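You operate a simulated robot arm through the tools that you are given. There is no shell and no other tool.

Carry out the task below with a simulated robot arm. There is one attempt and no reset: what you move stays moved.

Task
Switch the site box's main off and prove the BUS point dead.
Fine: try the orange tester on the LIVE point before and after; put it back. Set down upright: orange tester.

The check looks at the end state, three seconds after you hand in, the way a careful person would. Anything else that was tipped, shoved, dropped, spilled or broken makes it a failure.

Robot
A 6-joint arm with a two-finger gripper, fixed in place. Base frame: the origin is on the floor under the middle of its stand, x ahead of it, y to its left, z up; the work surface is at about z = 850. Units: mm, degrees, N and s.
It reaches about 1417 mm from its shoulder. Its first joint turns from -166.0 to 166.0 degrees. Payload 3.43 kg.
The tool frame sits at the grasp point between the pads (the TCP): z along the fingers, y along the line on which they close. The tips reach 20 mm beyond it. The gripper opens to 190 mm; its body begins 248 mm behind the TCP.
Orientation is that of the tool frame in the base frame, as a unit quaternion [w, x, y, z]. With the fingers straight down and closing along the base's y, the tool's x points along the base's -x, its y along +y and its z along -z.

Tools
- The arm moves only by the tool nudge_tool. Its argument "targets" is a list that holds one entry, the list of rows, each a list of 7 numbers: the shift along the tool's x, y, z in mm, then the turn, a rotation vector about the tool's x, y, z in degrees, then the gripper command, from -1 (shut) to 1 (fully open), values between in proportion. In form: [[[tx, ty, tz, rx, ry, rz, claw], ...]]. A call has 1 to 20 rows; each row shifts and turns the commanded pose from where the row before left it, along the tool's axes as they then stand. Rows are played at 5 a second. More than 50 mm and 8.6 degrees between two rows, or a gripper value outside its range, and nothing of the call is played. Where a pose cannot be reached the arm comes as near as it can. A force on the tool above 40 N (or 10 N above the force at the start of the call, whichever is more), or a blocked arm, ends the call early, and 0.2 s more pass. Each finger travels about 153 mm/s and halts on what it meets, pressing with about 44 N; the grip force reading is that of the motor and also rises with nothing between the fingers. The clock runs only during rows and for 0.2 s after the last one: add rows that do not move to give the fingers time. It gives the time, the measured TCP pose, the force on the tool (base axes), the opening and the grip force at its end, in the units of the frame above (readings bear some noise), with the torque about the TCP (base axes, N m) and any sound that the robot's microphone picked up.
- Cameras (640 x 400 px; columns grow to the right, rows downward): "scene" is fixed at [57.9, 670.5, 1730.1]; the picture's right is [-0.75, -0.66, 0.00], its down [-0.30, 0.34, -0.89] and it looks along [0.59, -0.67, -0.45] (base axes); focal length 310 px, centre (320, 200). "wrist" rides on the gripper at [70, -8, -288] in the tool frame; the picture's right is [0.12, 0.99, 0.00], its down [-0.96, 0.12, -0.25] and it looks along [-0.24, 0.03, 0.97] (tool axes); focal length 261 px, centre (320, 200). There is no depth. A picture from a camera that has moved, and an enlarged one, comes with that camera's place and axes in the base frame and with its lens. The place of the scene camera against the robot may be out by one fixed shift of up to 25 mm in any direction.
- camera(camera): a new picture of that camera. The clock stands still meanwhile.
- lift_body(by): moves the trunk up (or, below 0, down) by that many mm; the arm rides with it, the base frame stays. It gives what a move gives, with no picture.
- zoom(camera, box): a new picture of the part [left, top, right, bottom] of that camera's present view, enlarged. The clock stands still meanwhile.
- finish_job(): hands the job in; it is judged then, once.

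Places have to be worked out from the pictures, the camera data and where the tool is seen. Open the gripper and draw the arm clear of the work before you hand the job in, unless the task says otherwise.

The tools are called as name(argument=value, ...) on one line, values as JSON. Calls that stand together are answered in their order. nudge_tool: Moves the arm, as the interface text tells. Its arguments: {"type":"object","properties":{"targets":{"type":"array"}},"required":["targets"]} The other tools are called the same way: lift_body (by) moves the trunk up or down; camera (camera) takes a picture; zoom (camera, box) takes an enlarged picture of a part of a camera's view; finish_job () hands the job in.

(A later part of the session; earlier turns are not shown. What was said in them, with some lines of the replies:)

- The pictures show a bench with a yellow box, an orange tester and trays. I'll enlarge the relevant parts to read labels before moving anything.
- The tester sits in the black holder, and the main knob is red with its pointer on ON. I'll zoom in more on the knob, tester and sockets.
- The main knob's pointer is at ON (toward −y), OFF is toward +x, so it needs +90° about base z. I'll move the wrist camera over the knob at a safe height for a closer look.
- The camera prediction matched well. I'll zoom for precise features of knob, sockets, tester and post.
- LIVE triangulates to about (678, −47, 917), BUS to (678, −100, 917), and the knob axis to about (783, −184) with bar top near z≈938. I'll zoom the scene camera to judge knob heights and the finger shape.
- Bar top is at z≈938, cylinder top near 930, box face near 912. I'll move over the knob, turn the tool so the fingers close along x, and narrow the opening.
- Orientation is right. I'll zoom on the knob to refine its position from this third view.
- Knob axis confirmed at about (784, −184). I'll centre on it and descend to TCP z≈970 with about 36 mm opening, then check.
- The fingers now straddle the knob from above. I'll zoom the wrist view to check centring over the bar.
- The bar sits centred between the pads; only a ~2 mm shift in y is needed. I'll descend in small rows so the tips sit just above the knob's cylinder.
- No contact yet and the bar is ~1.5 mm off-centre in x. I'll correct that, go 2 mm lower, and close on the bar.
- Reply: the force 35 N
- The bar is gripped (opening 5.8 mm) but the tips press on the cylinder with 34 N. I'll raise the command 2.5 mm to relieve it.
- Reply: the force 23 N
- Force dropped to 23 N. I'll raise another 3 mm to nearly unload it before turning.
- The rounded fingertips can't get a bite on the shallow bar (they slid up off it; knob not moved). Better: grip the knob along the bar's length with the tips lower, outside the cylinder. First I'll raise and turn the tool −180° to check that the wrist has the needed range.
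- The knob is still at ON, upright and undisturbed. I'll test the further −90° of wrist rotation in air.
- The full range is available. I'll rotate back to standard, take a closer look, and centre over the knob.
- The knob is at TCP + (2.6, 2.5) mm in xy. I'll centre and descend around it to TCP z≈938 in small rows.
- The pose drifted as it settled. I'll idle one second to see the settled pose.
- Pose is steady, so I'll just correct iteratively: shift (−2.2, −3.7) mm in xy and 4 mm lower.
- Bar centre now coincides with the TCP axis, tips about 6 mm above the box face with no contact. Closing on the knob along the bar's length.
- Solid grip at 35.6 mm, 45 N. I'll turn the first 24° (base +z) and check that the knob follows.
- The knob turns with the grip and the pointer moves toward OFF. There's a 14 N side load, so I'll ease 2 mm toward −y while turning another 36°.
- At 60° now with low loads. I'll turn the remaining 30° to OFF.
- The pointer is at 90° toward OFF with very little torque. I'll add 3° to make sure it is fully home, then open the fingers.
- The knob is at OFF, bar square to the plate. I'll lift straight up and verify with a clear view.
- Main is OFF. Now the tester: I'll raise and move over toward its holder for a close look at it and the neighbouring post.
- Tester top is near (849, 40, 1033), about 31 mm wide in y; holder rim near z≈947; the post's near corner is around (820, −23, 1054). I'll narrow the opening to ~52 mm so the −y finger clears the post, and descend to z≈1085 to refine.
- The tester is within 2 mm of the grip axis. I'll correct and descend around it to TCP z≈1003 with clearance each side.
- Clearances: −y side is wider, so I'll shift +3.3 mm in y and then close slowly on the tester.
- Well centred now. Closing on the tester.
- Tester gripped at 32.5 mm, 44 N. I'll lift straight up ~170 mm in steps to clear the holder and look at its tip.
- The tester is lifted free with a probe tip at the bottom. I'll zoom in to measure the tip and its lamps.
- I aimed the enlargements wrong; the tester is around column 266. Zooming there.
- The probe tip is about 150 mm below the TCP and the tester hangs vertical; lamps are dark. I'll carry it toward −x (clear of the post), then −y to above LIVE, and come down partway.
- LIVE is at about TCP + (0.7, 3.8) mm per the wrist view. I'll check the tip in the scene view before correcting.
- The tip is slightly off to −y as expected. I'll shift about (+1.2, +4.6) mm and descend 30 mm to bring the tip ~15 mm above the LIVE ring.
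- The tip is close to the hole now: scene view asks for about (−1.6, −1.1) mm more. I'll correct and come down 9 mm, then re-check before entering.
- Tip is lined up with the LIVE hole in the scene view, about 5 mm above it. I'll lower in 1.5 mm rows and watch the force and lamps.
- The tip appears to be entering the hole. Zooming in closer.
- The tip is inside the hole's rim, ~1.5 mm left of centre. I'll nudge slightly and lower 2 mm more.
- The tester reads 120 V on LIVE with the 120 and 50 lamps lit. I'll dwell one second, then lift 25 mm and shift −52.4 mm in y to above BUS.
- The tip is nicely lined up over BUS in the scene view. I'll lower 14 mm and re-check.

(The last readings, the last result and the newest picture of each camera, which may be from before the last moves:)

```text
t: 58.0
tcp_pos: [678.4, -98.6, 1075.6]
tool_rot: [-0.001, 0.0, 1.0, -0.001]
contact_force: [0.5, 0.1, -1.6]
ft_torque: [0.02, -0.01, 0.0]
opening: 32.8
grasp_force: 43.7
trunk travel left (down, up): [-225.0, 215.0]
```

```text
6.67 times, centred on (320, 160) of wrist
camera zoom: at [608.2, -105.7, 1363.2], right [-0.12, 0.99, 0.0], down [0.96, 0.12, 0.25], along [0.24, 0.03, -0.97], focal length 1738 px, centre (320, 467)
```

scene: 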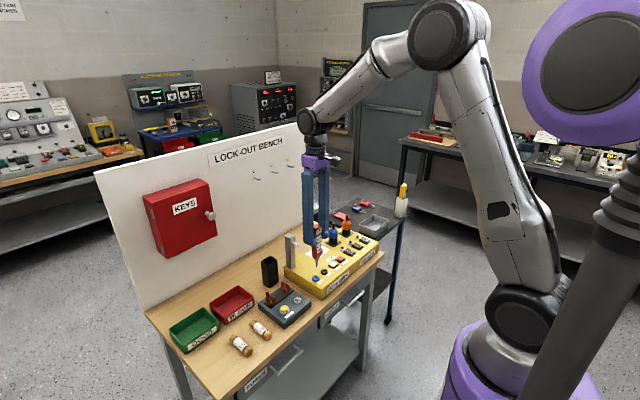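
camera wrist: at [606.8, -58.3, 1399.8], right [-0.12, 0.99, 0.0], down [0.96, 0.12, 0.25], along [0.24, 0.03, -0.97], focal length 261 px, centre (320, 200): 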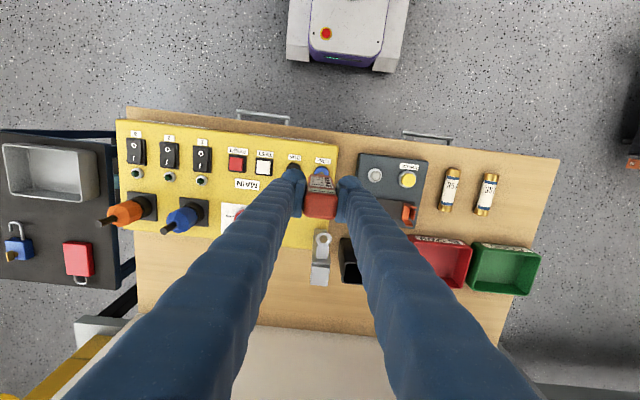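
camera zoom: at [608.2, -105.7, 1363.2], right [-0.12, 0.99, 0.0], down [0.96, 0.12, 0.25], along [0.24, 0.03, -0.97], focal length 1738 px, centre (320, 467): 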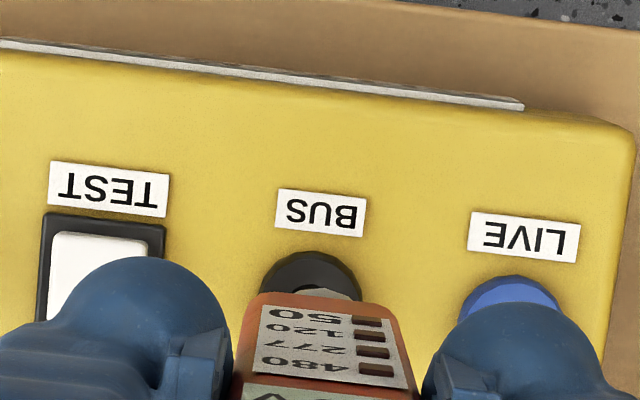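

Still aligned, tip ~8 mm above. I'll lower 10.5 mm in small rows into BUS.

nudge_tool(targets=[[[0, 0, 2.5, 0, 0, 0, -1], [0, 0, 2, 0, 0, 0, -1], [0, 0, 1.5, 0, 0, 0, -1], [0, 0, 1.5, 0, 0, 0, -1], [0, 0, 1.5, 0, 0, 0, -1], [0, 0, 1.5, 0, 0, 0, -1], [0, 0, 0, 0, 0, 0, -1], [0, 0, 0, 0, 0, 0, -1]]])

zoom(camera="scene", box=[312, 260, 332, 285])

zoom(camera="scene", box=[305, 230, 340, 280])

```text
t: 59.8
tcp_pos: [678.0, -97.9, 1064.9]
tool_rot: [0.0, 0.0, 1.0, 0.0]
contact_force: [0.4, 0.2, 2.0]
ft_torque: [-0.08, -0.12, 0.04]
opening: 32.7
grasp_force: 44.0
trunk travel left (down, up): [-225.0, 215.0]
```

```text
16.00 times, centred on (322, 272) of scene
camera zoom: at [57.9, 670.5, 1730.1], right [-0.75, -0.66, 0.0], down [-0.3, 0.34, -0.89], along [0.59, -0.67, -0.45], focal length 4962 px, centre (288, -960)
```

zoom: 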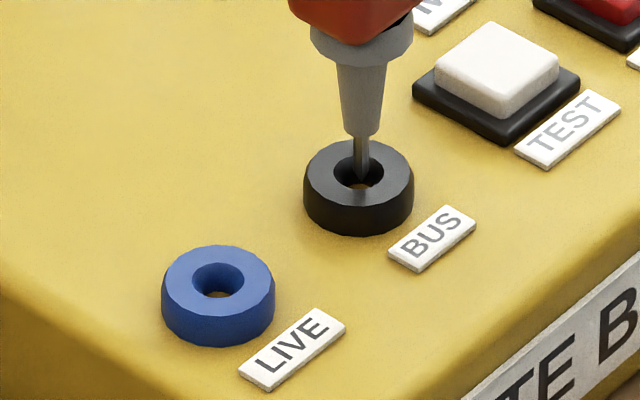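

```text
8.00 times, centred on (322, 255) of scene
camera zoom: at [57.9, 670.5, 1730.1], right [-0.75, -0.66, 0.0], down [-0.3, 0.34, -0.89], along [0.59, -0.67, -0.45], focal length 2481 px, centre (300, -240)
```

zoom: 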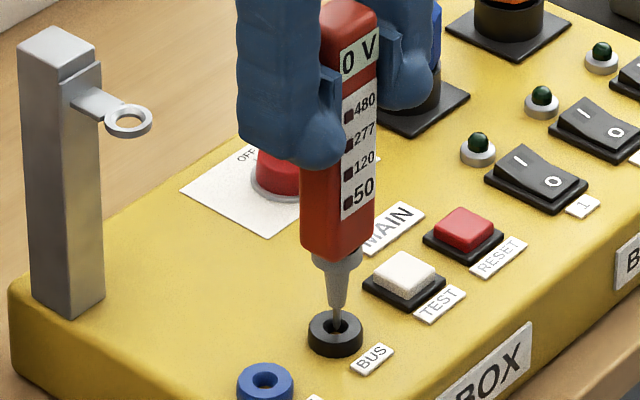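

The display changed from dashes to "0 V" with no lamps: contact made and BUS is dead. I'll dwell a second to confirm, then lift 25 mm and return +52.4 mm in y to LIVE.

nudge_tool(targets=[[[0, 0, 0, 0, 0, 0, -1], [0, 0, 0, 0, 0, 0, -1], [0, 0, 0, 0, 0, 0, -1], [0, 0, 0, 0, 0, 0, -1], [0, 0, 0, 0, 0, 0, -1]]])

zoom(camera="scene", box=[305, 230, 340, 280])

nudge_tool(targets=[[[0, 0, -8, 0, 0, 0, -1], [0, 0, -17, 0, 0, 0, -1], [-0.5, 26.2, 0, 0, 0, 0, -1], [0, 26.2, 0, 0, 0, 0, -1], [0, 0, 0, 0, 0, 0, -1], [0, 0, 0, 0, 0, 0, -1]]])

zoom(camera="scene", box=[305, 240, 340, 285])

zoom(camera="wrist", box=[280, 130, 360, 190])

```text
t: 61.0
tcp_pos: [677.6, -97.8, 1064.7]
tool_rot: [0.0, 0.0, 1.0, 0.0]
contact_force: [2.0, -0.3, 3.8]
ft_torque: [-0.04, -0.3, 0.01]
opening: 32.7
grasp_force: 43.6
trunk travel left (down, up): [-225.0, 215.0]
```

```text
8.00 times, centred on (322, 255) of scene
camera zoom: at [57.9, 670.5, 1730.1], right [-0.75, -0.66, 0.0], down [-0.3, 0.34, -0.89], along [0.59, -0.67, -0.45], focal length 2481 px, centre (300, -240)
```

zoom: 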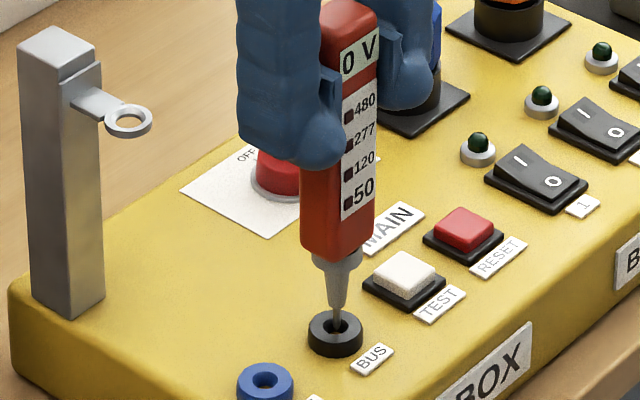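

```text
t: 62.4
tcp_pos: [680.5, -46.2, 1092.0]
tool_rot: [0.0, 0.0, 1.0, 0.0]
contact_force: [-0.8, 0.2, -1.7]
ft_torque: [0.07, -0.01, 0.03]
opening: 32.7
grasp_force: 44.3
trunk travel left (down, up): [-225.0, 215.0]
```

```text
8.89 times, centred on (322, 262) of scene
camera zoom: at [57.9, 670.5, 1730.1], right [-0.75, -0.66, 0.0], down [-0.3, 0.34, -0.89], along [0.59, -0.67, -0.45], focal length 2757 px, centre (298, -356)
```

zoom: 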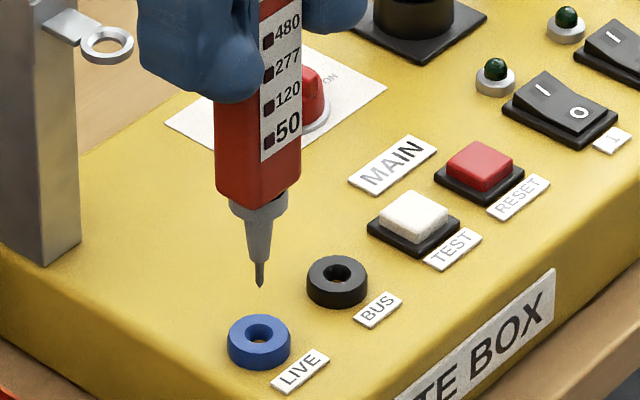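

```text
6.67 times, centred on (320, 160) of wrist
camera zoom: at [608.6, -54.6, 1379.1], right [-0.12, 0.99, 0.0], down [0.96, 0.12, 0.25], along [0.24, 0.03, -0.97], focal length 1738 px, centre (320, 467)
```

zoom: 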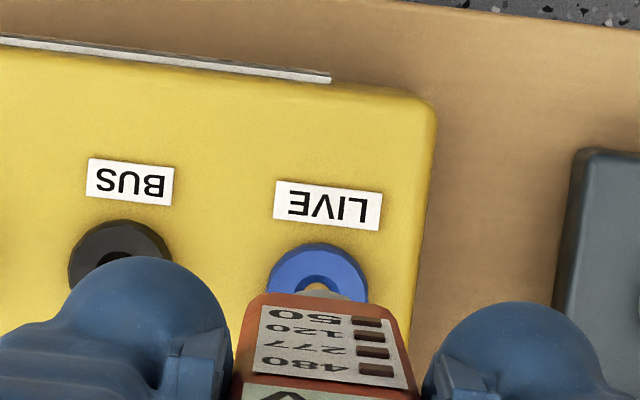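

Tip is aligned above LIVE again. I'll lower 16 mm and re-check.

nudge_tool(targets=[[[0, 0, 6, 0, 0, 0, -1], [0, 0, 5, 0, 0, 0, -1], [0, 0, 5, 0, 0, 0, -1], [0, 0, 0, 0, 0, 0, -1], [0, 0, 0, 0, 0, 0, -1]]])

zoom(camera="scene", box=[304, 255, 328, 285])

```text
t: 63.6
tcp_pos: [679.3, -44.8, 1074.5]
tool_rot: [-0.001, 0.0, 1.0, 0.0]
contact_force: [-0.6, 1.1, -1.3]
ft_torque: [0.0, 0.0, -0.02]
opening: 32.7
grasp_force: 44.1
trunk travel left (down, up): [-225.0, 215.0]
```

```text
13.33 times, centred on (316, 270) of scene
camera zoom: at [57.9, 670.5, 1730.1], right [-0.75, -0.66, 0.0], down [-0.3, 0.34, -0.89], along [0.59, -0.67, -0.45], focal length 4135 px, centre (373, -733)
```

zoom: 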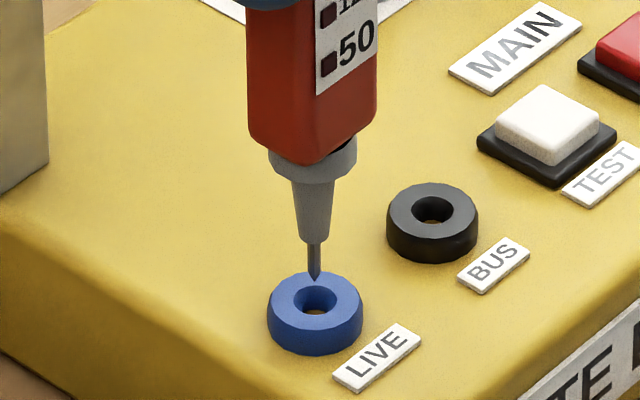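

Aligned, tip ~7 mm above the hole. I'll lower 9.5 mm in small rows into LIVE for the after-test.

nudge_tool(targets=[[[0, 0, 2, 0, 0, 0, -1], [0, 0, 1.5, 0, 0, 0, -1], [0, 0, 1.5, 0, 0, 0, -1], [0, 0, 1.5, 0, 0, 0, -1], [0, 0, 1.5, 0, 0, 0, -1], [0, 0, 1.5, 0, 0, 0, -1], [0, 0, 0, 0, 0, 0, -1], [0, 0, 0, 0, 0, 0, -1]]])

zoom(camera="scene", box=[300, 240, 330, 285])

```text
t: 65.4
tcp_pos: [679.9, -44.1, 1066.5]
tool_rot: [0.0, 0.0, 1.0, 0.0]
contact_force: [-0.4, 0.3, -1.2]
ft_torque: [-0.02, 0.01, 0.01]
opening: 32.8
grasp_force: 43.8
trunk travel left (down, up): [-225.0, 215.0]
```

```text
8.89 times, centred on (315, 262) of scene
camera zoom: at [57.9, 670.5, 1730.1], right [-0.75, -0.66, 0.0], down [-0.3, 0.34, -0.89], along [0.59, -0.67, -0.45], focal length 2757 px, centre (364, -356)
```

zoom: 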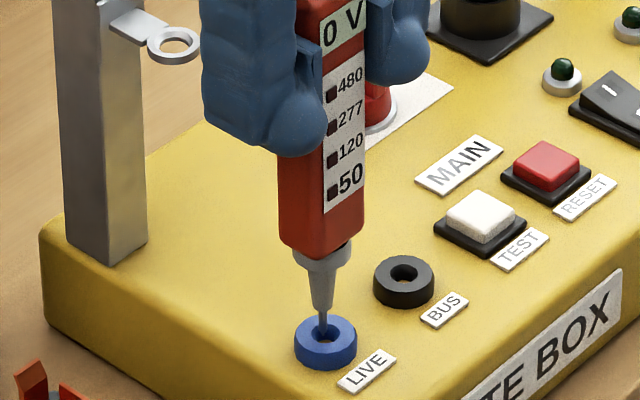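

The display still shows 0 V – contact with LIVE isn't made yet at z=1066.5 (it was lit at 1065). I'll lower another 1.5 mm.

nudge_tool(targets=[[[0.5, -0.7, 0.8, 0, 0, 0, -1], [0, 0, 0.8, 0, 0, 0, -1], [0, 0, 0, 0, 0, 0, -1], [0, 0, 0, 0, 0, 0, -1]]])

zoom(camera="scene", box=[300, 240, 330, 285])

zoom(camera="scene", box=[308, 265, 324, 285])

```text
t: 66.4
tcp_pos: [679.7, -43.7, 1064.5]
tool_rot: [0.0, 0.0, 1.0, 0.0]
contact_force: [3.9, 1.9, 19.7]
ft_torque: [0.23, -0.6, 0.03]
opening: 32.5
grasp_force: 44.4
trunk travel left (down, up): [-225.0, 215.0]
```

```text
8.89 times, centred on (315, 262) of scene
camera zoom: at [57.9, 670.5, 1730.1], right [-0.75, -0.66, 0.0], down [-0.3, 0.34, -0.89], along [0.59, -0.67, -0.45], focal length 2757 px, centre (364, -356)
```

zoom: 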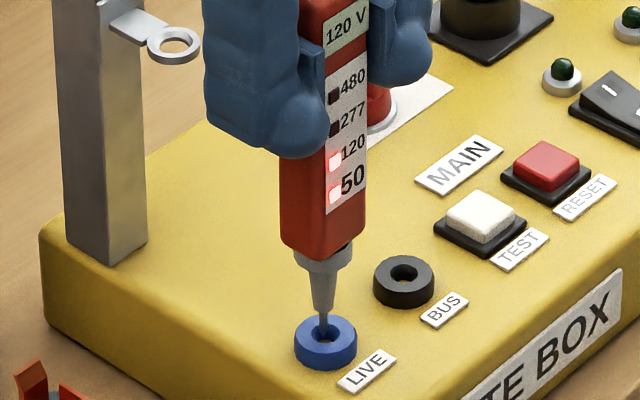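

```text
16.00 times, centred on (316, 275) of scene
camera zoom: at [57.9, 670.5, 1730.1], right [-0.75, -0.66, 0.0], down [-0.3, 0.34, -0.89], along [0.59, -0.67, -0.45], focal length 4962 px, centre (384, -1000)
```

zoom: 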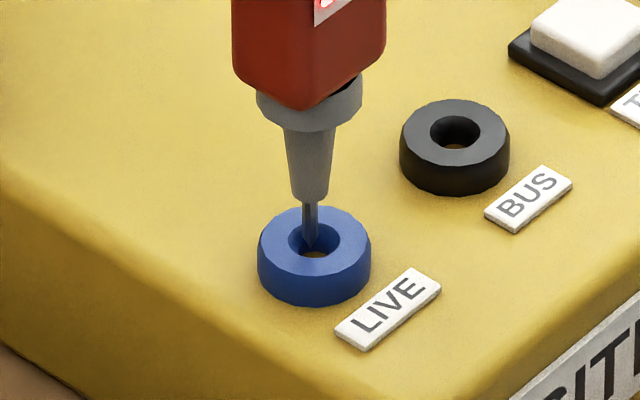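

LIVE reads 120 V again with both lamps lit (before and after proven). I'll lift 25 mm and look at the idle display to understand whether it holds readings.

nudge_tool(targets=[[[0, 0, -3, 0, 0, 0, -1], [0, 0, 0, 0, 0, 0, -1], [0, 0, -10, 0, 0, 0, -1], [0, 0, -12, 0, 0, 0, -1], [0, 0, 0, 0, 0, 0, -1], [0, 0, 0, 0, 0, 0, -1]]])

zoom(camera="scene", box=[300, 235, 330, 280])

```text
t: 67.8
tcp_pos: [678.6, -45.0, 1089.2]
tool_rot: [-0.001, 0.0, 1.0, 0.0]
contact_force: [-0.3, -0.8, -2.1]
ft_torque: [0.0, 0.03, 0.03]
opening: 32.6
grasp_force: 44.3
trunk travel left (down, up): [-225.0, 215.0]
```

```text
8.89 times, centred on (315, 258) of scene
camera zoom: at [57.9, 670.5, 1730.1], right [-0.75, -0.66, 0.0], down [-0.3, 0.34, -0.89], along [0.59, -0.67, -0.45], focal length 2757 px, centre (364, -311)
```

zoom: 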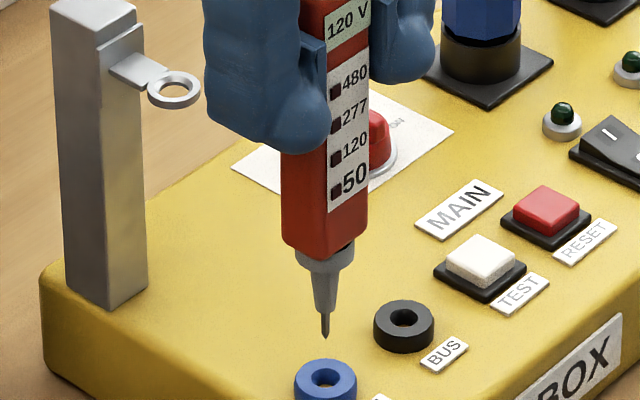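

The display holds its last reading, so "0 V" at BUS was a genuine dead reading. Now I'll return the tester: up, +y to 41, then +x to above the holder.

nudge_tool(targets=[[[0, 0, -28, 0, 0, 0, -1], [0, 0, -28, 0, 0, 0, -1], [0, 0, -29, 0, 0, 0, -1], [0, 43, 0, 0, 0, 0, -1], [0, 43, 0, 0, 0, 0, -1], [-42.75, 0, 0, 0, 0, 0, -1], [-42.75, 0, 0, 0, 0, 0, -1], [-42.75, 0, 0, 0, 0, 0, -1], [-42.75, 0, 0, 0, 0, 0, -1], [0, 0, 0, 0, 0, 0, -1], [0, 0, 0, 0, 0, 0, -1], [0, 0, 0, 0, 0, 0, -1]]])

zoom(camera="scene", box=[235, 195, 305, 300])

zoom(camera="wrist", box=[270, 130, 370, 210])

```text
t: 70.4
tcp_pos: [849.9, 42.3, 1174.6]
tool_rot: [0.0, 0.0, 1.0, 0.0]
contact_force: [0.1, 0.4, -1.5]
ft_torque: [0.01, -0.01, -0.01]
opening: 32.8
grasp_force: 43.8
trunk travel left (down, up): [-225.0, 215.0]
```

```text
3.81 times, centred on (270, 248) of scene
camera zoom: at [57.9, 670.5, 1730.1], right [-0.75, -0.66, 0.0], down [-0.3, 0.34, -0.89], along [0.59, -0.67, -0.45], focal length 1181 px, centre (510, 19)
```

zoom: 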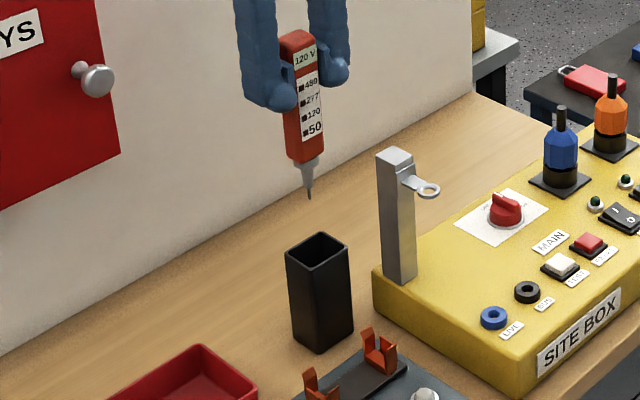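

```text
5.00 times, centred on (320, 170) of wrist
camera zoom: at [778.9, 33.3, 1462.7], right [-0.12, 0.99, 0.0], down [0.96, 0.12, 0.25], along [0.25, 0.03, -0.97], focal length 1303 px, centre (320, 350)
```

zoom: 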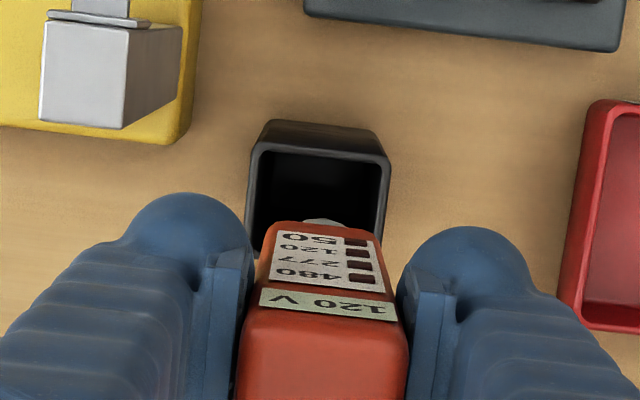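

Holder centre works out to about (853, 40) with ~6 mm clearance around the tester. I'll shift +3 mm in x, −1 in y and descend to just above the rim for a check.

nudge_tool(targets=[[[-3, -1, 0, 0, 0, 0, -1], [0, 0, 20, 0, 0, 0, -1], [0, 0, 20, 0, 0, 0, -1], [0, 0, 20, 0, 0, 0, -1], [0, 0, 7, 0, 0, 0, -1], [0, 0, 0, 0, 0, 0, -1], [0, 0, 0, 0, 0, 0, -1]]])

zoom(camera="scene", box=[245, 215, 305, 300])

zoom(camera="wrist", box=[270, 130, 370, 210])

```text
t: 72.0
tcp_pos: [853.0, 41.5, 1105.8]
tool_rot: [-0.001, 0.0, 1.0, -0.001]
contact_force: [0.1, -0.5, -0.7]
ft_torque: [0.0, 0.0, 0.0]
opening: 32.4
grasp_force: 44.0
trunk travel left (down, up): [-225.0, 215.0]
```

```text
4.71 times, centred on (275, 258) of scene
camera zoom: at [57.9, 670.5, 1730.1], right [-0.75, -0.66, 0.0], down [-0.3, 0.34, -0.89], along [0.59, -0.67, -0.45], focal length 1459 px, centre (532, -71)
```

zoom: 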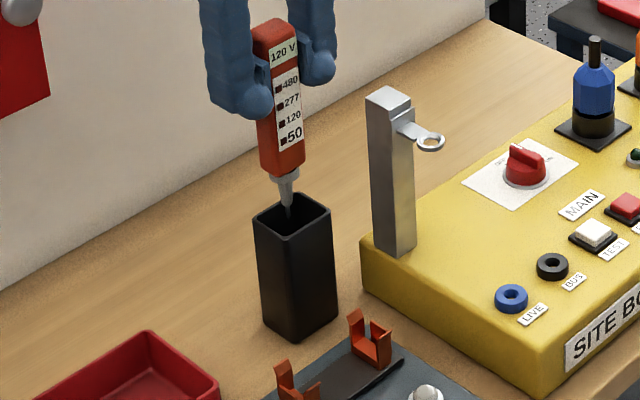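

```text
5.00 times, centred on (320, 170) of wrist
camera zoom: at [782.0, 32.9, 1393.5], right [-0.12, 0.99, 0.0], down [0.96, 0.12, 0.25], along [0.24, 0.03, -0.97], focal length 1303 px, centre (320, 350)
```

zoom: 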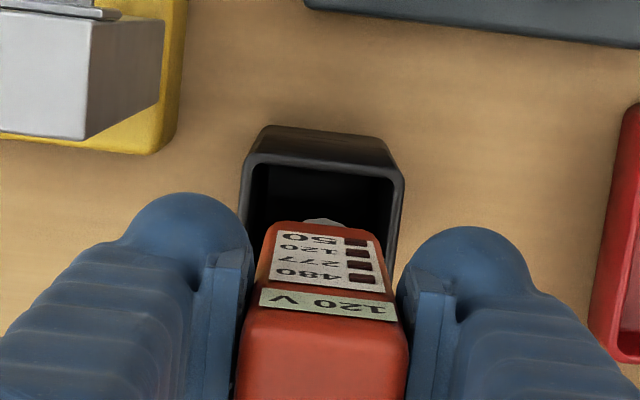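

The tip is just at the holder mouth. I'll zoom in to check its centring before going further.

zoom(camera="scene", box=[262, 250, 292, 292])

zoom(camera="scene", box=[255, 218, 295, 300])

```text
9.52 times, centred on (277, 271) of scene
camera zoom: at [57.9, 670.5, 1730.1], right [-0.75, -0.66, 0.0], down [-0.3, 0.34, -0.89], along [0.59, -0.67, -0.45], focal length 2954 px, centre (730, -476)
```

zoom: 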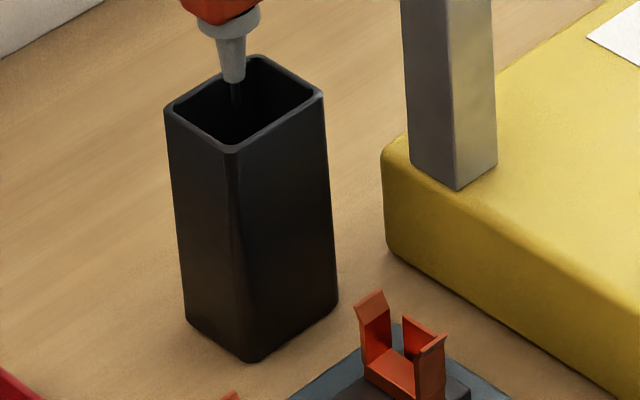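

```text
4.88 times, centred on (275, 259) of scene
camera zoom: at [57.9, 670.5, 1730.1], right [-0.75, -0.66, 0.0], down [-0.3, 0.34, -0.89], along [0.59, -0.67, -0.45], focal length 1513 px, centre (540, -88)
```

zoom: 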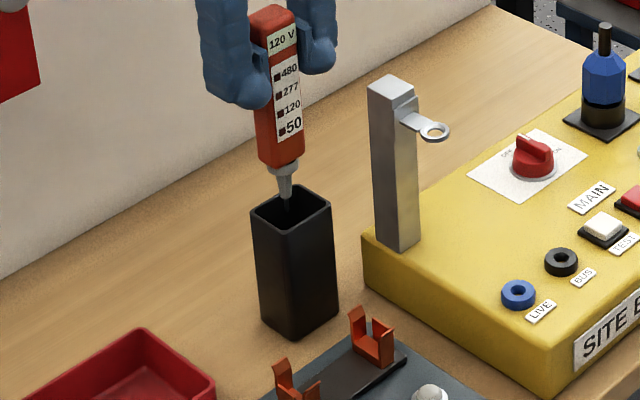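

With the rim at z≈963, the holder centre is nearer x≈850, so I'll shift back −2.8 mm in x and lower 25 mm, checking for rubbing.

nudge_tool(targets=[[[2.8, -0.5, 0, 0, 0, 0, -1], [0, 0, 5, 0, 0, 0, -1], [0, 0, 5, 0, 0, 0, -1], [0, 0, 5, 0, 0, 0, -1], [0, 0, 5, 0, 0, 0, -1], [0, 0, 5, 0, 0, 0, -1], [0, 0, 0, 0, 0, 0, -1], [0, 0, 0, 0, 0, 0, -1]]])

zoom(camera="scene", box=[258, 235, 292, 285])

zoom(camera="wrist", box=[270, 130, 370, 210])

```text
t: 73.8
tcp_pos: [850.9, 38.6, 1080.7]
tool_rot: [-0.001, 0.001, 1.0, 0.0]
contact_force: [-0.6, -0.7, -1.5]
ft_torque: [-0.03, 0.02, -0.02]
opening: 32.9
grasp_force: 44.0
trunk travel left (down, up): [-225.0, 215.0]
```

```text
8.00 times, centred on (275, 260) of scene
camera zoom: at [57.9, 670.5, 1730.1], right [-0.75, -0.66, 0.0], down [-0.3, 0.34, -0.89], along [0.59, -0.67, -0.45], focal length 2481 px, centre (680, -280)
```

zoom: 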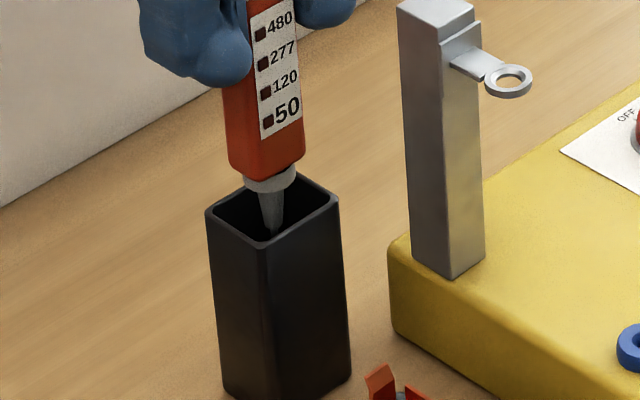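

```text
5.00 times, centred on (320, 170) of wrist
camera zoom: at [779.1, 31.3, 1369.8], right [-0.12, 0.99, 0.0], down [0.96, 0.12, 0.25], along [0.24, 0.03, -0.97], focal length 1303 px, centre (320, 350)
```

zoom: 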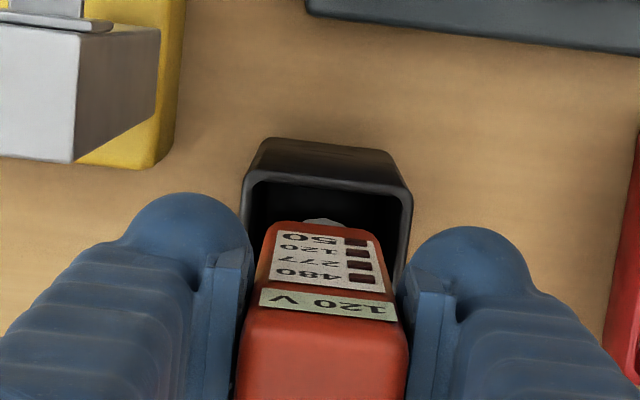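

Centred within ~1 mm. I'll nudge +1.2 mm in y and lower 30 mm as the body enters the holder.

nudge_tool(targets=[[[0, 1.2, 0, 0, 0, 0, -1], [0, 0, 5, 0, 0, 0, -1], [0, 0, 5, 0, 0, 0, -1], [0, 0, 5, 0, 0, 0, -1], [0, 0, 5, 0, 0, 0, -1], [0, 0, 5, 0, 0, 0, -1], [0, 0, 5, 0, 0, 0, -1], [0, 0, 0, 0, 0, 0, -1]]])

zoom(camera="scene", box=[258, 235, 292, 285])

zoom(camera="wrist", box=[270, 130, 370, 210])

```text
t: 75.6
tcp_pos: [851.0, 40.4, 1051.2]
tool_rot: [-0.001, 0.0, 1.0, -0.001]
contact_force: [0.0, 0.5, -1.6]
ft_torque: [0.0, 0.03, 0.01]
opening: 32.7
grasp_force: 44.0
trunk travel left (down, up): [-225.0, 215.0]
```

```text
8.00 times, centred on (275, 260) of scene
camera zoom: at [57.9, 670.5, 1730.1], right [-0.75, -0.66, 0.0], down [-0.3, 0.34, -0.89], along [0.59, -0.67, -0.45], focal length 2481 px, centre (680, -280)
```

zoom: 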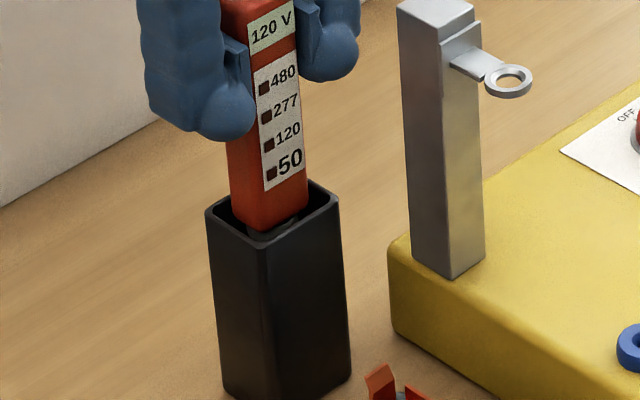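

```text
5.00 times, centred on (320, 170) of wrist
camera zoom: at [779.1, 32.1, 1339.6], right [-0.12, 0.99, 0.0], down [0.96, 0.12, 0.25], along [0.24, 0.03, -0.97], focal length 1303 px, centre (320, 350)
```

zoom: 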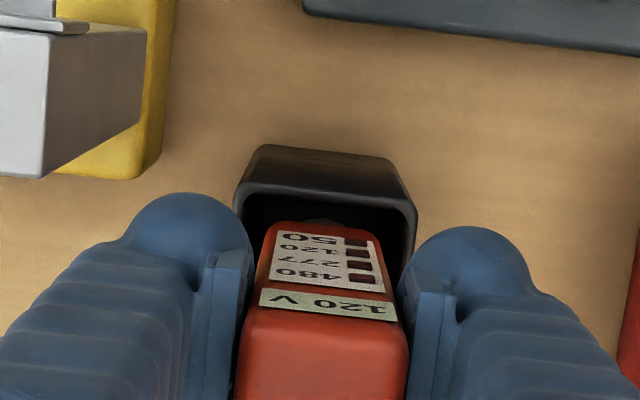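

No rubbing; the body is entering cleanly. I'll lower 38 mm more to just above where it originally rested.

nudge_tool(targets=[[[0, 0, 6, 0, 0, 0, -1], [0, 0, 6, 0, 0, 0, -1], [0, 0, 6, 0, 0, 0, -1], [0, 0, 6, 0, 0, 0, -1], [0, 0, 5, 0, 0, 0, -1], [0, 0, 5, 0, 0, 0, -1], [0, 0, 4, 0, 0, 0, -1], [0, 0, 0, 0, 0, 0, -1]]])

zoom(camera="scene", box=[250, 225, 300, 290])

zoom(camera="wrist", box=[270, 130, 370, 210])

```text
t: 77.4
tcp_pos: [850.3, 41.8, 1012.5]
tool_rot: [-0.001, 0.0, 1.0, 0.0]
contact_force: [1.4, 0.4, -0.8]
ft_torque: [-0.01, -0.02, 0.0]
opening: 32.7
grasp_force: 44.1
trunk travel left (down, up): [-225.0, 215.0]
```

```text
6.15 times, centred on (275, 258) of scene
camera zoom: at [57.9, 670.5, 1730.1], right [-0.75, -0.66, 0.0], down [-0.3, 0.34, -0.89], along [0.59, -0.67, -0.45], focal length 1908 px, centre (597, -154)
```

zoom: 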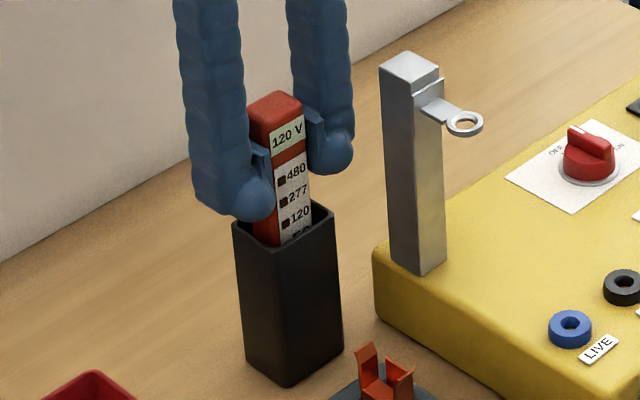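

```text
5.00 times, centred on (320, 170) of wrist
camera zoom: at [778.4, 32.6, 1300.9], right [-0.12, 0.99, 0.0], down [0.96, 0.12, 0.25], along [0.24, 0.03, -0.97], focal length 1303 px, centre (320, 350)
```

zoom: 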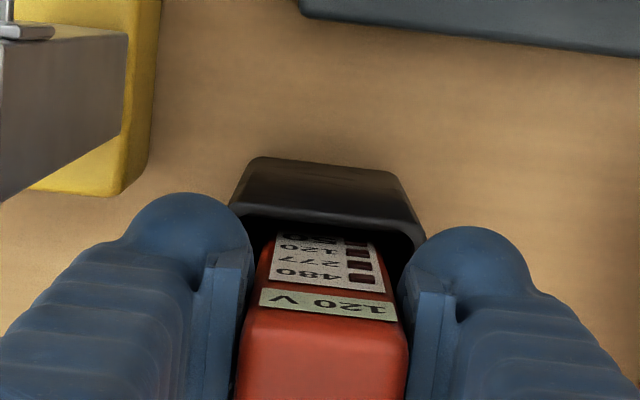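

Inside and centred. Now slow 1.5 mm steps toward the floor of the holder, watching vertical force.

nudge_tool(targets=[[[0, 0, 1.5, 0, 0, 0, -1], [0, 0, 1.5, 0, 0, 0, -1], [0, 0, 1.5, 0, 0, 0, -1], [0, 0, 1.5, 0, 0, 0, -1], [0, 0, 1.0, 0, 0, 0, -1], [0, 0, 0, 0, 0, 0, -1]]])

```text
t: 78.8
tcp_pos: [850.0, 40.9, 1005.8]
tool_rot: [-0.002, -0.001, 1.0, 0.0]
contact_force: [-0.3, 0.0, -1.0]
ft_torque: [0.0, -0.01, -0.01]
opening: 32.6
grasp_force: 44.2
trunk travel left (down, up): [-225.0, 215.0]
```

No floor contact yet at z≈1005.8. Continuing 1 mm at a time.

nudge_tool(targets=[[[0, 0, 1, 0, 0, 0, -1], [0, 0, 1, 0, 0, 0, -1], [0, 0, 0, 0, 0, 0, -1]]])

nudge_tool(targets=[[[0, 0, 1, 0, 0, 0, -1], [0, 0, 0, 0, 0, 0, -1], [0, 0, 0, 0, 0, 0, -1]]])

```text
t: 79.6
tcp_pos: [850.9, 39.9, 1003.7]
tool_rot: [-0.001, 0.0, 1.0, -0.001]
contact_force: [-0.4, 0.6, -1.7]
ft_torque: [0.02, 0.02, -0.01]
opening: 32.7
grasp_force: 43.5
trunk travel left (down, up): [-225.0, 215.0]
```

```text
t: 80.4
tcp_pos: [849.2, 40.5, 1002.9]
tool_rot: [0.0, 0.0, 1.0, -0.001]
contact_force: [-0.3, -0.5, -2.5]
ft_torque: [-0.02, 0.01, 0.02]
opening: 32.6
grasp_force: 43.8
trunk travel left (down, up): [-225.0, 215.0]
```

Still hanging free at ~1002.9. One or two more 1 mm steps.

nudge_tool(targets=[[[0, 0, 1, 0, 0, 0, -1], [0, 0, 0, 0, 0, 0, -1], [0, 0, 0, 0, 0, 0, -1]]])

nudge_tool(targets=[[[0, 0, 1, 0, 0, 0, -1], [0, 0, 0, 0, 0, 0, -1], [0, 0, 0, 0, 0, 0, -1]]])

zoom(camera="scene", box=[250, 225, 300, 290])

```text
t: 81.2
tcp_pos: [849.2, 40.2, 1001.3]
tool_rot: [-0.001, 0.0, 1.0, 0.001]
contact_force: [-0.2, -0.2, -1.9]
ft_torque: [0.02, -0.01, 0.02]
opening: 32.6
grasp_force: 43.9
trunk travel left (down, up): [-225.0, 215.0]
```

```text
t: 82.0
tcp_pos: [849.3, 40.9, 1000.4]
tool_rot: [0.0, 0.0, 1.0, 0.0]
contact_force: [0.1, -1.6, 7.3]
ft_torque: [-0.24, -0.1, 0.01]
opening: 32.8
grasp_force: 43.4
trunk travel left (down, up): [-225.0, 215.0]
```

```text
6.15 times, centred on (275, 258) of scene
camera zoom: at [57.9, 670.5, 1730.1], right [-0.75, -0.66, 0.0], down [-0.3, 0.34, -0.89], along [0.59, -0.67, -0.45], focal length 1908 px, centre (597, -154)
```

zoom: 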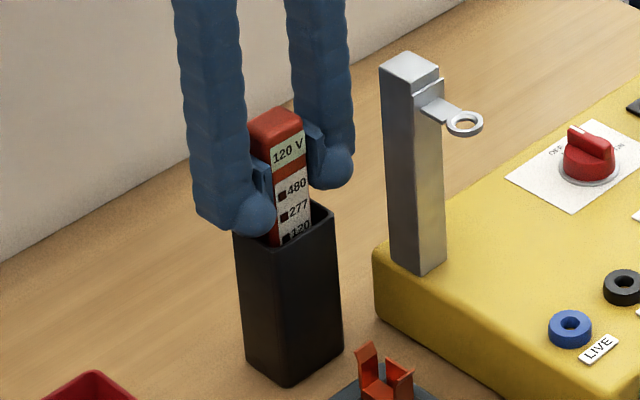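

The tester is resting on the holder floor (~9 N). I'll open the fingers gently to ~52 mm.

nudge_tool(targets=[[[0, 0, -0.5, 0, 0, 0, -1], [0, 0, 0, 0, 0, 0, -0.64], [0, 0, 0, 0, 0, 0, -0.6], [0, 0, 0, 0, 0, 0, -0.55], [0, 0, 0, 0, 0, 0, -0.5], [0, 0, 0, 0, 0, 0, -0.46], [0, 0, 0, 0, 0, 0, -0.46]]])

zoom(camera="scene", box=[250, 225, 300, 290])

zoom(camera="wrist", box=[270, 140, 370, 220])

```text
t: 83.6
tcp_pos: [849.3, 40.9, 1001.4]
tool_rot: [-0.001, 0.0, 1.0, 0.001]
contact_force: [-0.1, -0.4, 0.9]
ft_torque: [-0.01, 0.01, -0.01]
opening: 51.4
grasp_force: 0.0
trunk travel left (down, up): [-225.0, 215.0]
```

```text
6.15 times, centred on (275, 258) of scene
camera zoom: at [57.9, 670.5, 1730.1], right [-0.75, -0.66, 0.0], down [-0.3, 0.34, -0.89], along [0.59, -0.67, -0.45], focal length 1908 px, centre (597, -154)
```

zoom: 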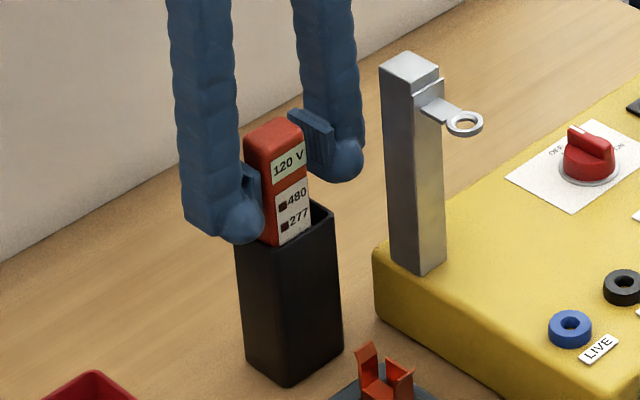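

```text
5.00 times, centred on (320, 180) of wrist
camera zoom: at [778.5, 33.2, 1289.4], right [-0.12, 0.99, 0.0], down [0.96, 0.12, 0.25], along [0.24, 0.03, -0.97], focal length 1303 px, centre (320, 300)
```

zoom: 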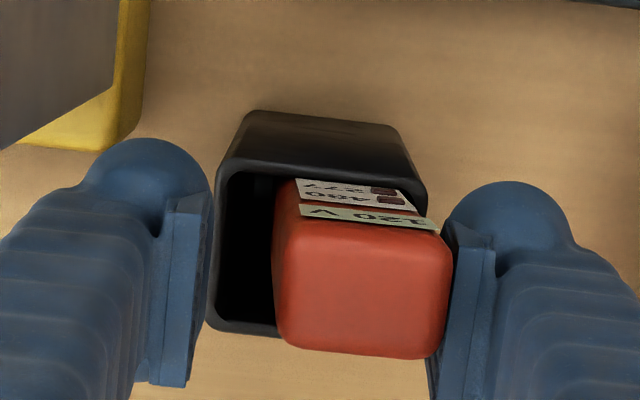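

The tester dropped slightly and is now leaning toward +y/−x on its pointed tip inside the loose holder – not as upright as before. I'll shift the fingers +5 mm so none touch it and rise a little to measure the lean.

nudge_tool(targets=[[[0, 2.5, 0, 0, 0, 0, -0.46], [0, 2.5, 0, 0, 0, 0, -0.44], [0, 0, 0, 0, 0, 0, -0.44], [0, 0, -15, 0, 0, 0, -0.44], [0, 0, -25, 0, 0, 0, -0.44], [0, 0, -30, 0, 0, 0, -0.44], [0, 0, -30, 0, 0, 0, -0.44], [0, 0, 0, 0, 0, 0, -0.44], [0, 0, 0, 0, 0, 0, -0.44]]])

zoom(camera="scene", box=[250, 235, 290, 290])

zoom(camera="wrist", box=[280, 140, 360, 210])

```text
t: 85.6
tcp_pos: [849.6, 45.0, 1102.2]
tool_rot: [-0.001, 0.0, 1.0, 0.0]
contact_force: [0.1, 0.2, 0.1]
ft_torque: [0.02, 0.01, -0.01]
opening: 53.2
grasp_force: 0.1
trunk travel left (down, up): [-225.0, 215.0]
```

```text
7.27 times, centred on (270, 262) of scene
camera zoom: at [57.9, 670.5, 1730.1], right [-0.75, -0.66, 0.0], down [-0.3, 0.34, -0.89], along [0.59, -0.67, -0.45], focal length 2256 px, centre (684, -254)
```

zoom: 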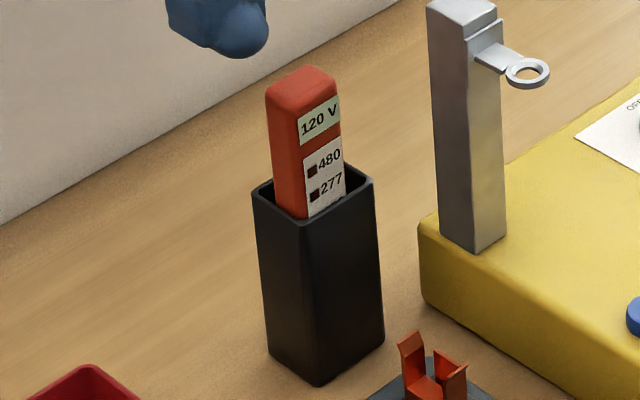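

```text
5.71 times, centred on (320, 175) of wrist
camera zoom: at [778.1, 36.8, 1390.9], right [-0.12, 0.99, 0.0], down [0.96, 0.12, 0.25], along [0.24, 0.03, -0.97], focal length 1489 px, centre (320, 343)
```

zoom: 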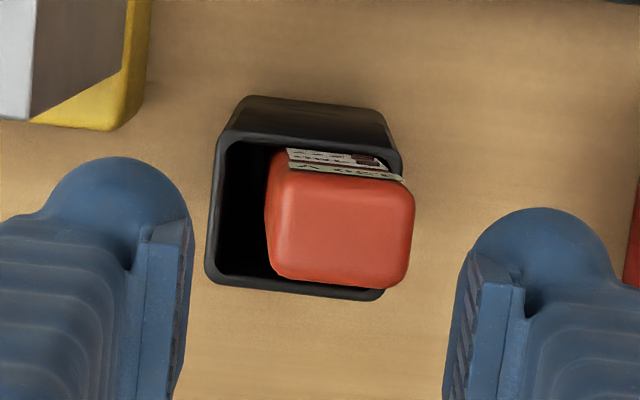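

Let me enlarge the wrist view of the tester to quantify its lean.

zoom(camera="wrist", box=[300, 155, 344, 200])

zoom(camera="scene", box=[258, 240, 282, 272])

```text
8.89 times, centred on (322, 178) of wrist
camera zoom: at [778.1, 36.8, 1390.9], right [-0.12, 0.99, 0.0], down [0.96, 0.12, 0.25], along [0.24, 0.03, -0.97], focal length 2317 px, centre (302, 400)
```

zoom: 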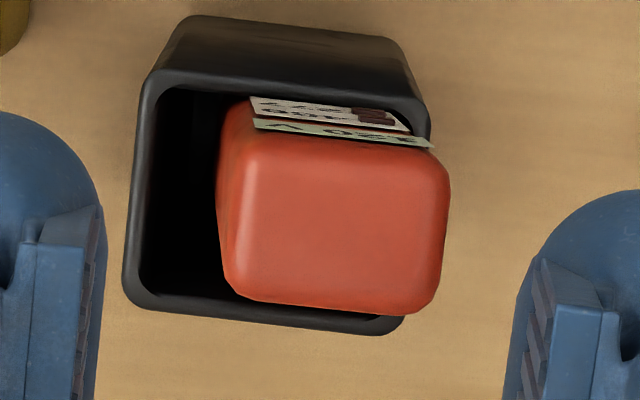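

```text
12.50 times, centred on (270, 256) of scene
camera zoom: at [57.9, 670.5, 1730.1], right [-0.75, -0.66, 0.0], down [-0.3, 0.34, -0.89], along [0.59, -0.67, -0.45], focal length 3877 px, centre (945, -500)
```

zoom: 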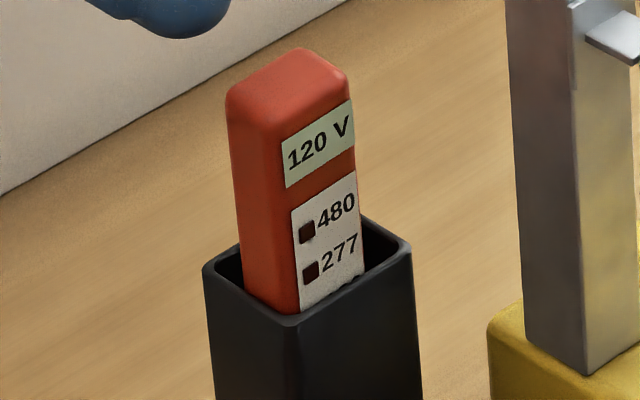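

The tester leans only a few degrees in its holder. I'll rise and look from directly above to measure the tilt properly before deciding whether to reset it.

nudge_tool(targets=[[[0, 0, -40, 0, 0, 0, -0.44], [0, 0, -40, 0, 0, 0, -0.2], [0, 0, -40, 0, 0, 0, 0.2], [0, 0, -30, 0, 0, 0, 0.5], [-30, 5, 0, 0, 0, 0, 0.5], [-30, 5, 0, 0, 0, 0, 0.5], [0, 0, 0, 0, 0, 0, 0.5], [0, 0, 0, 0, 0, 0, 0.5]]])

camera(camera="wrist")

zoom(camera="wrist", box=[295, 110, 340, 155])

```text
t: 87.4
tcp_pos: [909.7, 56.5, 1251.8]
tool_rot: [-0.001, 0.0, 1.0, 0.0]
contact_force: [0.5, 0.2, -0.5]
ft_torque: [0.02, 0.01, -0.01]
opening: 142.5
grasp_force: 0.1
trunk travel left (down, up): [-225.0, 215.0]
```

```text
taken
camera wrist: at [838.5, 47.7, 1539.7], right [-0.12, 0.99, 0.0], down [0.96, 0.12, 0.25], along [0.24, 0.03, -0.97], focal length 261 px, centre (320, 200)
```

wrist: 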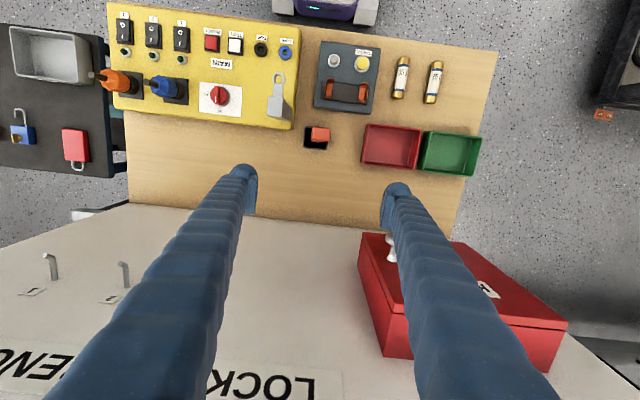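

```text
8.89 times, centred on (318, 132) of wrist
camera zoom: at [838.5, 47.7, 1539.7], right [-0.12, 0.99, 0.0], down [0.96, 0.12, 0.25], along [0.24, 0.03, -0.97], focal length 2317 px, centre (342, 800)
```

zoom: 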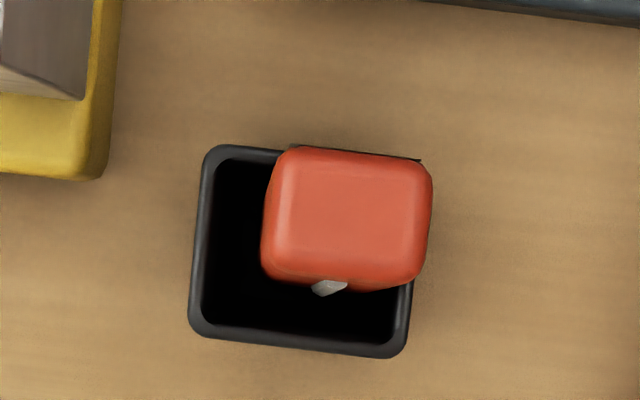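

From above, the tester stands in its holder leaning only about 5° against the wall and is stable. I'll withdraw the arm upward and back, opening the gripper fully clear of the bench.

nudge_tool(targets=[[[0, 0, -38, 0, 0, 0, 0.5], [0, 0, -38, 0, 0, 0, 0.5], [0, 0, -36, 0, 0, 0, 0.5], [42, 0, 0, 0, 0, 0, 0.5], [42, 0, 0, 0, 0, 0, 0.8], [42, 16, 0, 0, 0, 0, 1], [42, 16, 0, 0, 0, 0, 1], [0, 0, 0, 0, 0, 0, 1], [0, 0, 0, 0, 0, 0, 1], [0, 0, 0, 0, 0, 0, 1]]])

camera(camera="scene")

zoom(camera="scene", box=[240, 190, 420, 330])

zoom(camera="scene", box=[255, 235, 285, 295])

camera(camera="wrist")

```text
t: 89.6
tcp_pos: [722.2, 85.6, 1352.2]
tool_rot: [-0.001, 0.0, 1.0, 0.0]
contact_force: [-0.4, 0.2, -0.3]
ft_torque: [-0.02, -0.05, -0.01]
opening: 190.0
grasp_force: 0.0
out of reach, approached as far as the arm can: row 2, 3
trunk travel left (down, up): [-225.0, 215.0]
```

```text
taken
```

scene: 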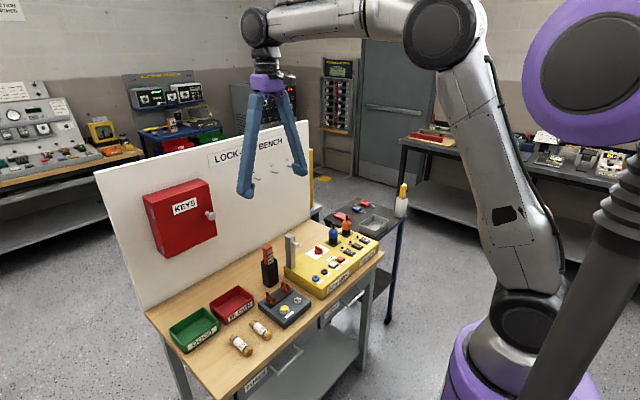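

```text
2.86 times, centred on (330, 260) of scene
camera zoom: at [57.9, 670.5, 1730.1], right [-0.75, -0.66, 0.0], down [-0.3, 0.34, -0.89], along [0.59, -0.67, -0.45], focal length 886 px, centre (291, 29)
```

zoom: 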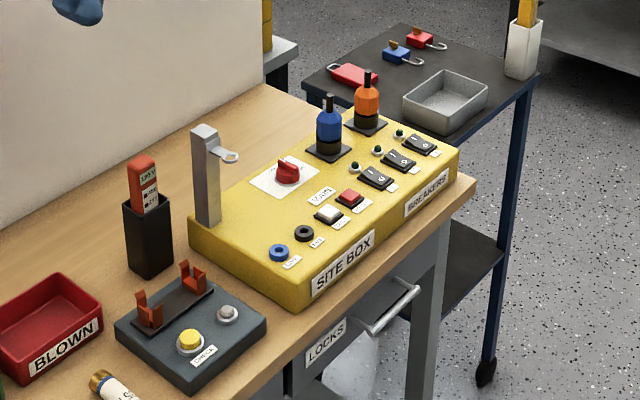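

```text
6.67 times, centred on (270, 265) of scene
camera zoom: at [57.9, 670.5, 1730.1], right [-0.75, -0.66, 0.0], down [-0.3, 0.34, -0.89], along [0.59, -0.67, -0.45], focal length 2068 px, centre (653, -233)
```

zoom: 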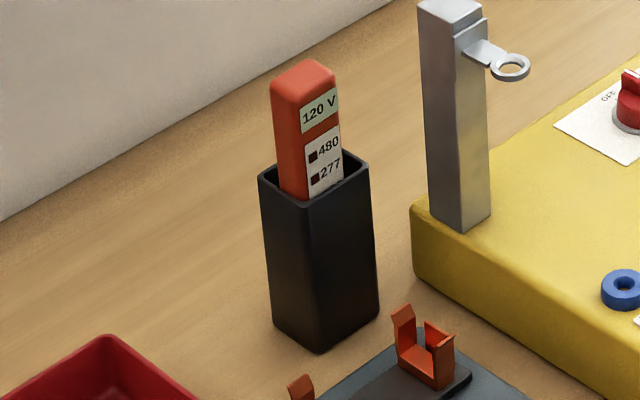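

```text
taken
camera wrist: at [651.1, 78.1, 1640.2], right [-0.12, 0.99, 0.0], down [0.96, 0.12, 0.25], along [0.24, 0.03, -0.97], focal length 261 px, centre (320, 200)
```

wrist: 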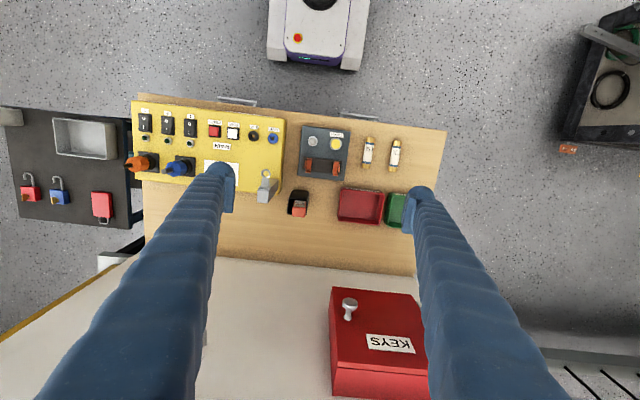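

The main is at OFF. The tester read 120 V on LIVE, 0 V on BUS, then 120 V on LIVE again. It is back in its unmoved holder, near upright, and everything else looks undisturbed. The gripper is open and the arm is clear, so I'm handing in.

finish_job()

```text
The job is handed in.
```

The site box's main is off, and the BUS point tested dead at 0 V with no lamps lit. I've handed the job in.

- **LIVE before and after:** the orange tester read 120 V on the LIVE point both times, with the 120 and 50 lamps lit. The tester holds its last reading, so the 0 V was a real reading taken on BUS. I switched the main off first, then tested LIVE, BUS and LIVE.
- **Tester put back:** it is in its black holder, but it leans about 3–5° against the holder wall. It stood almost straight at the start. The holder is loose and the tester stands on a pointed tip, so I left it because it looked stable.
- **Knob, first attempt:** my first grip on the main knob slipped off the bar without turning it. The second grip turned it cleanly to OFF.
- **Everything else:** the holder and the other items on the bench look undisturbed in the final pictures. The gripper is open and the arm is clear.
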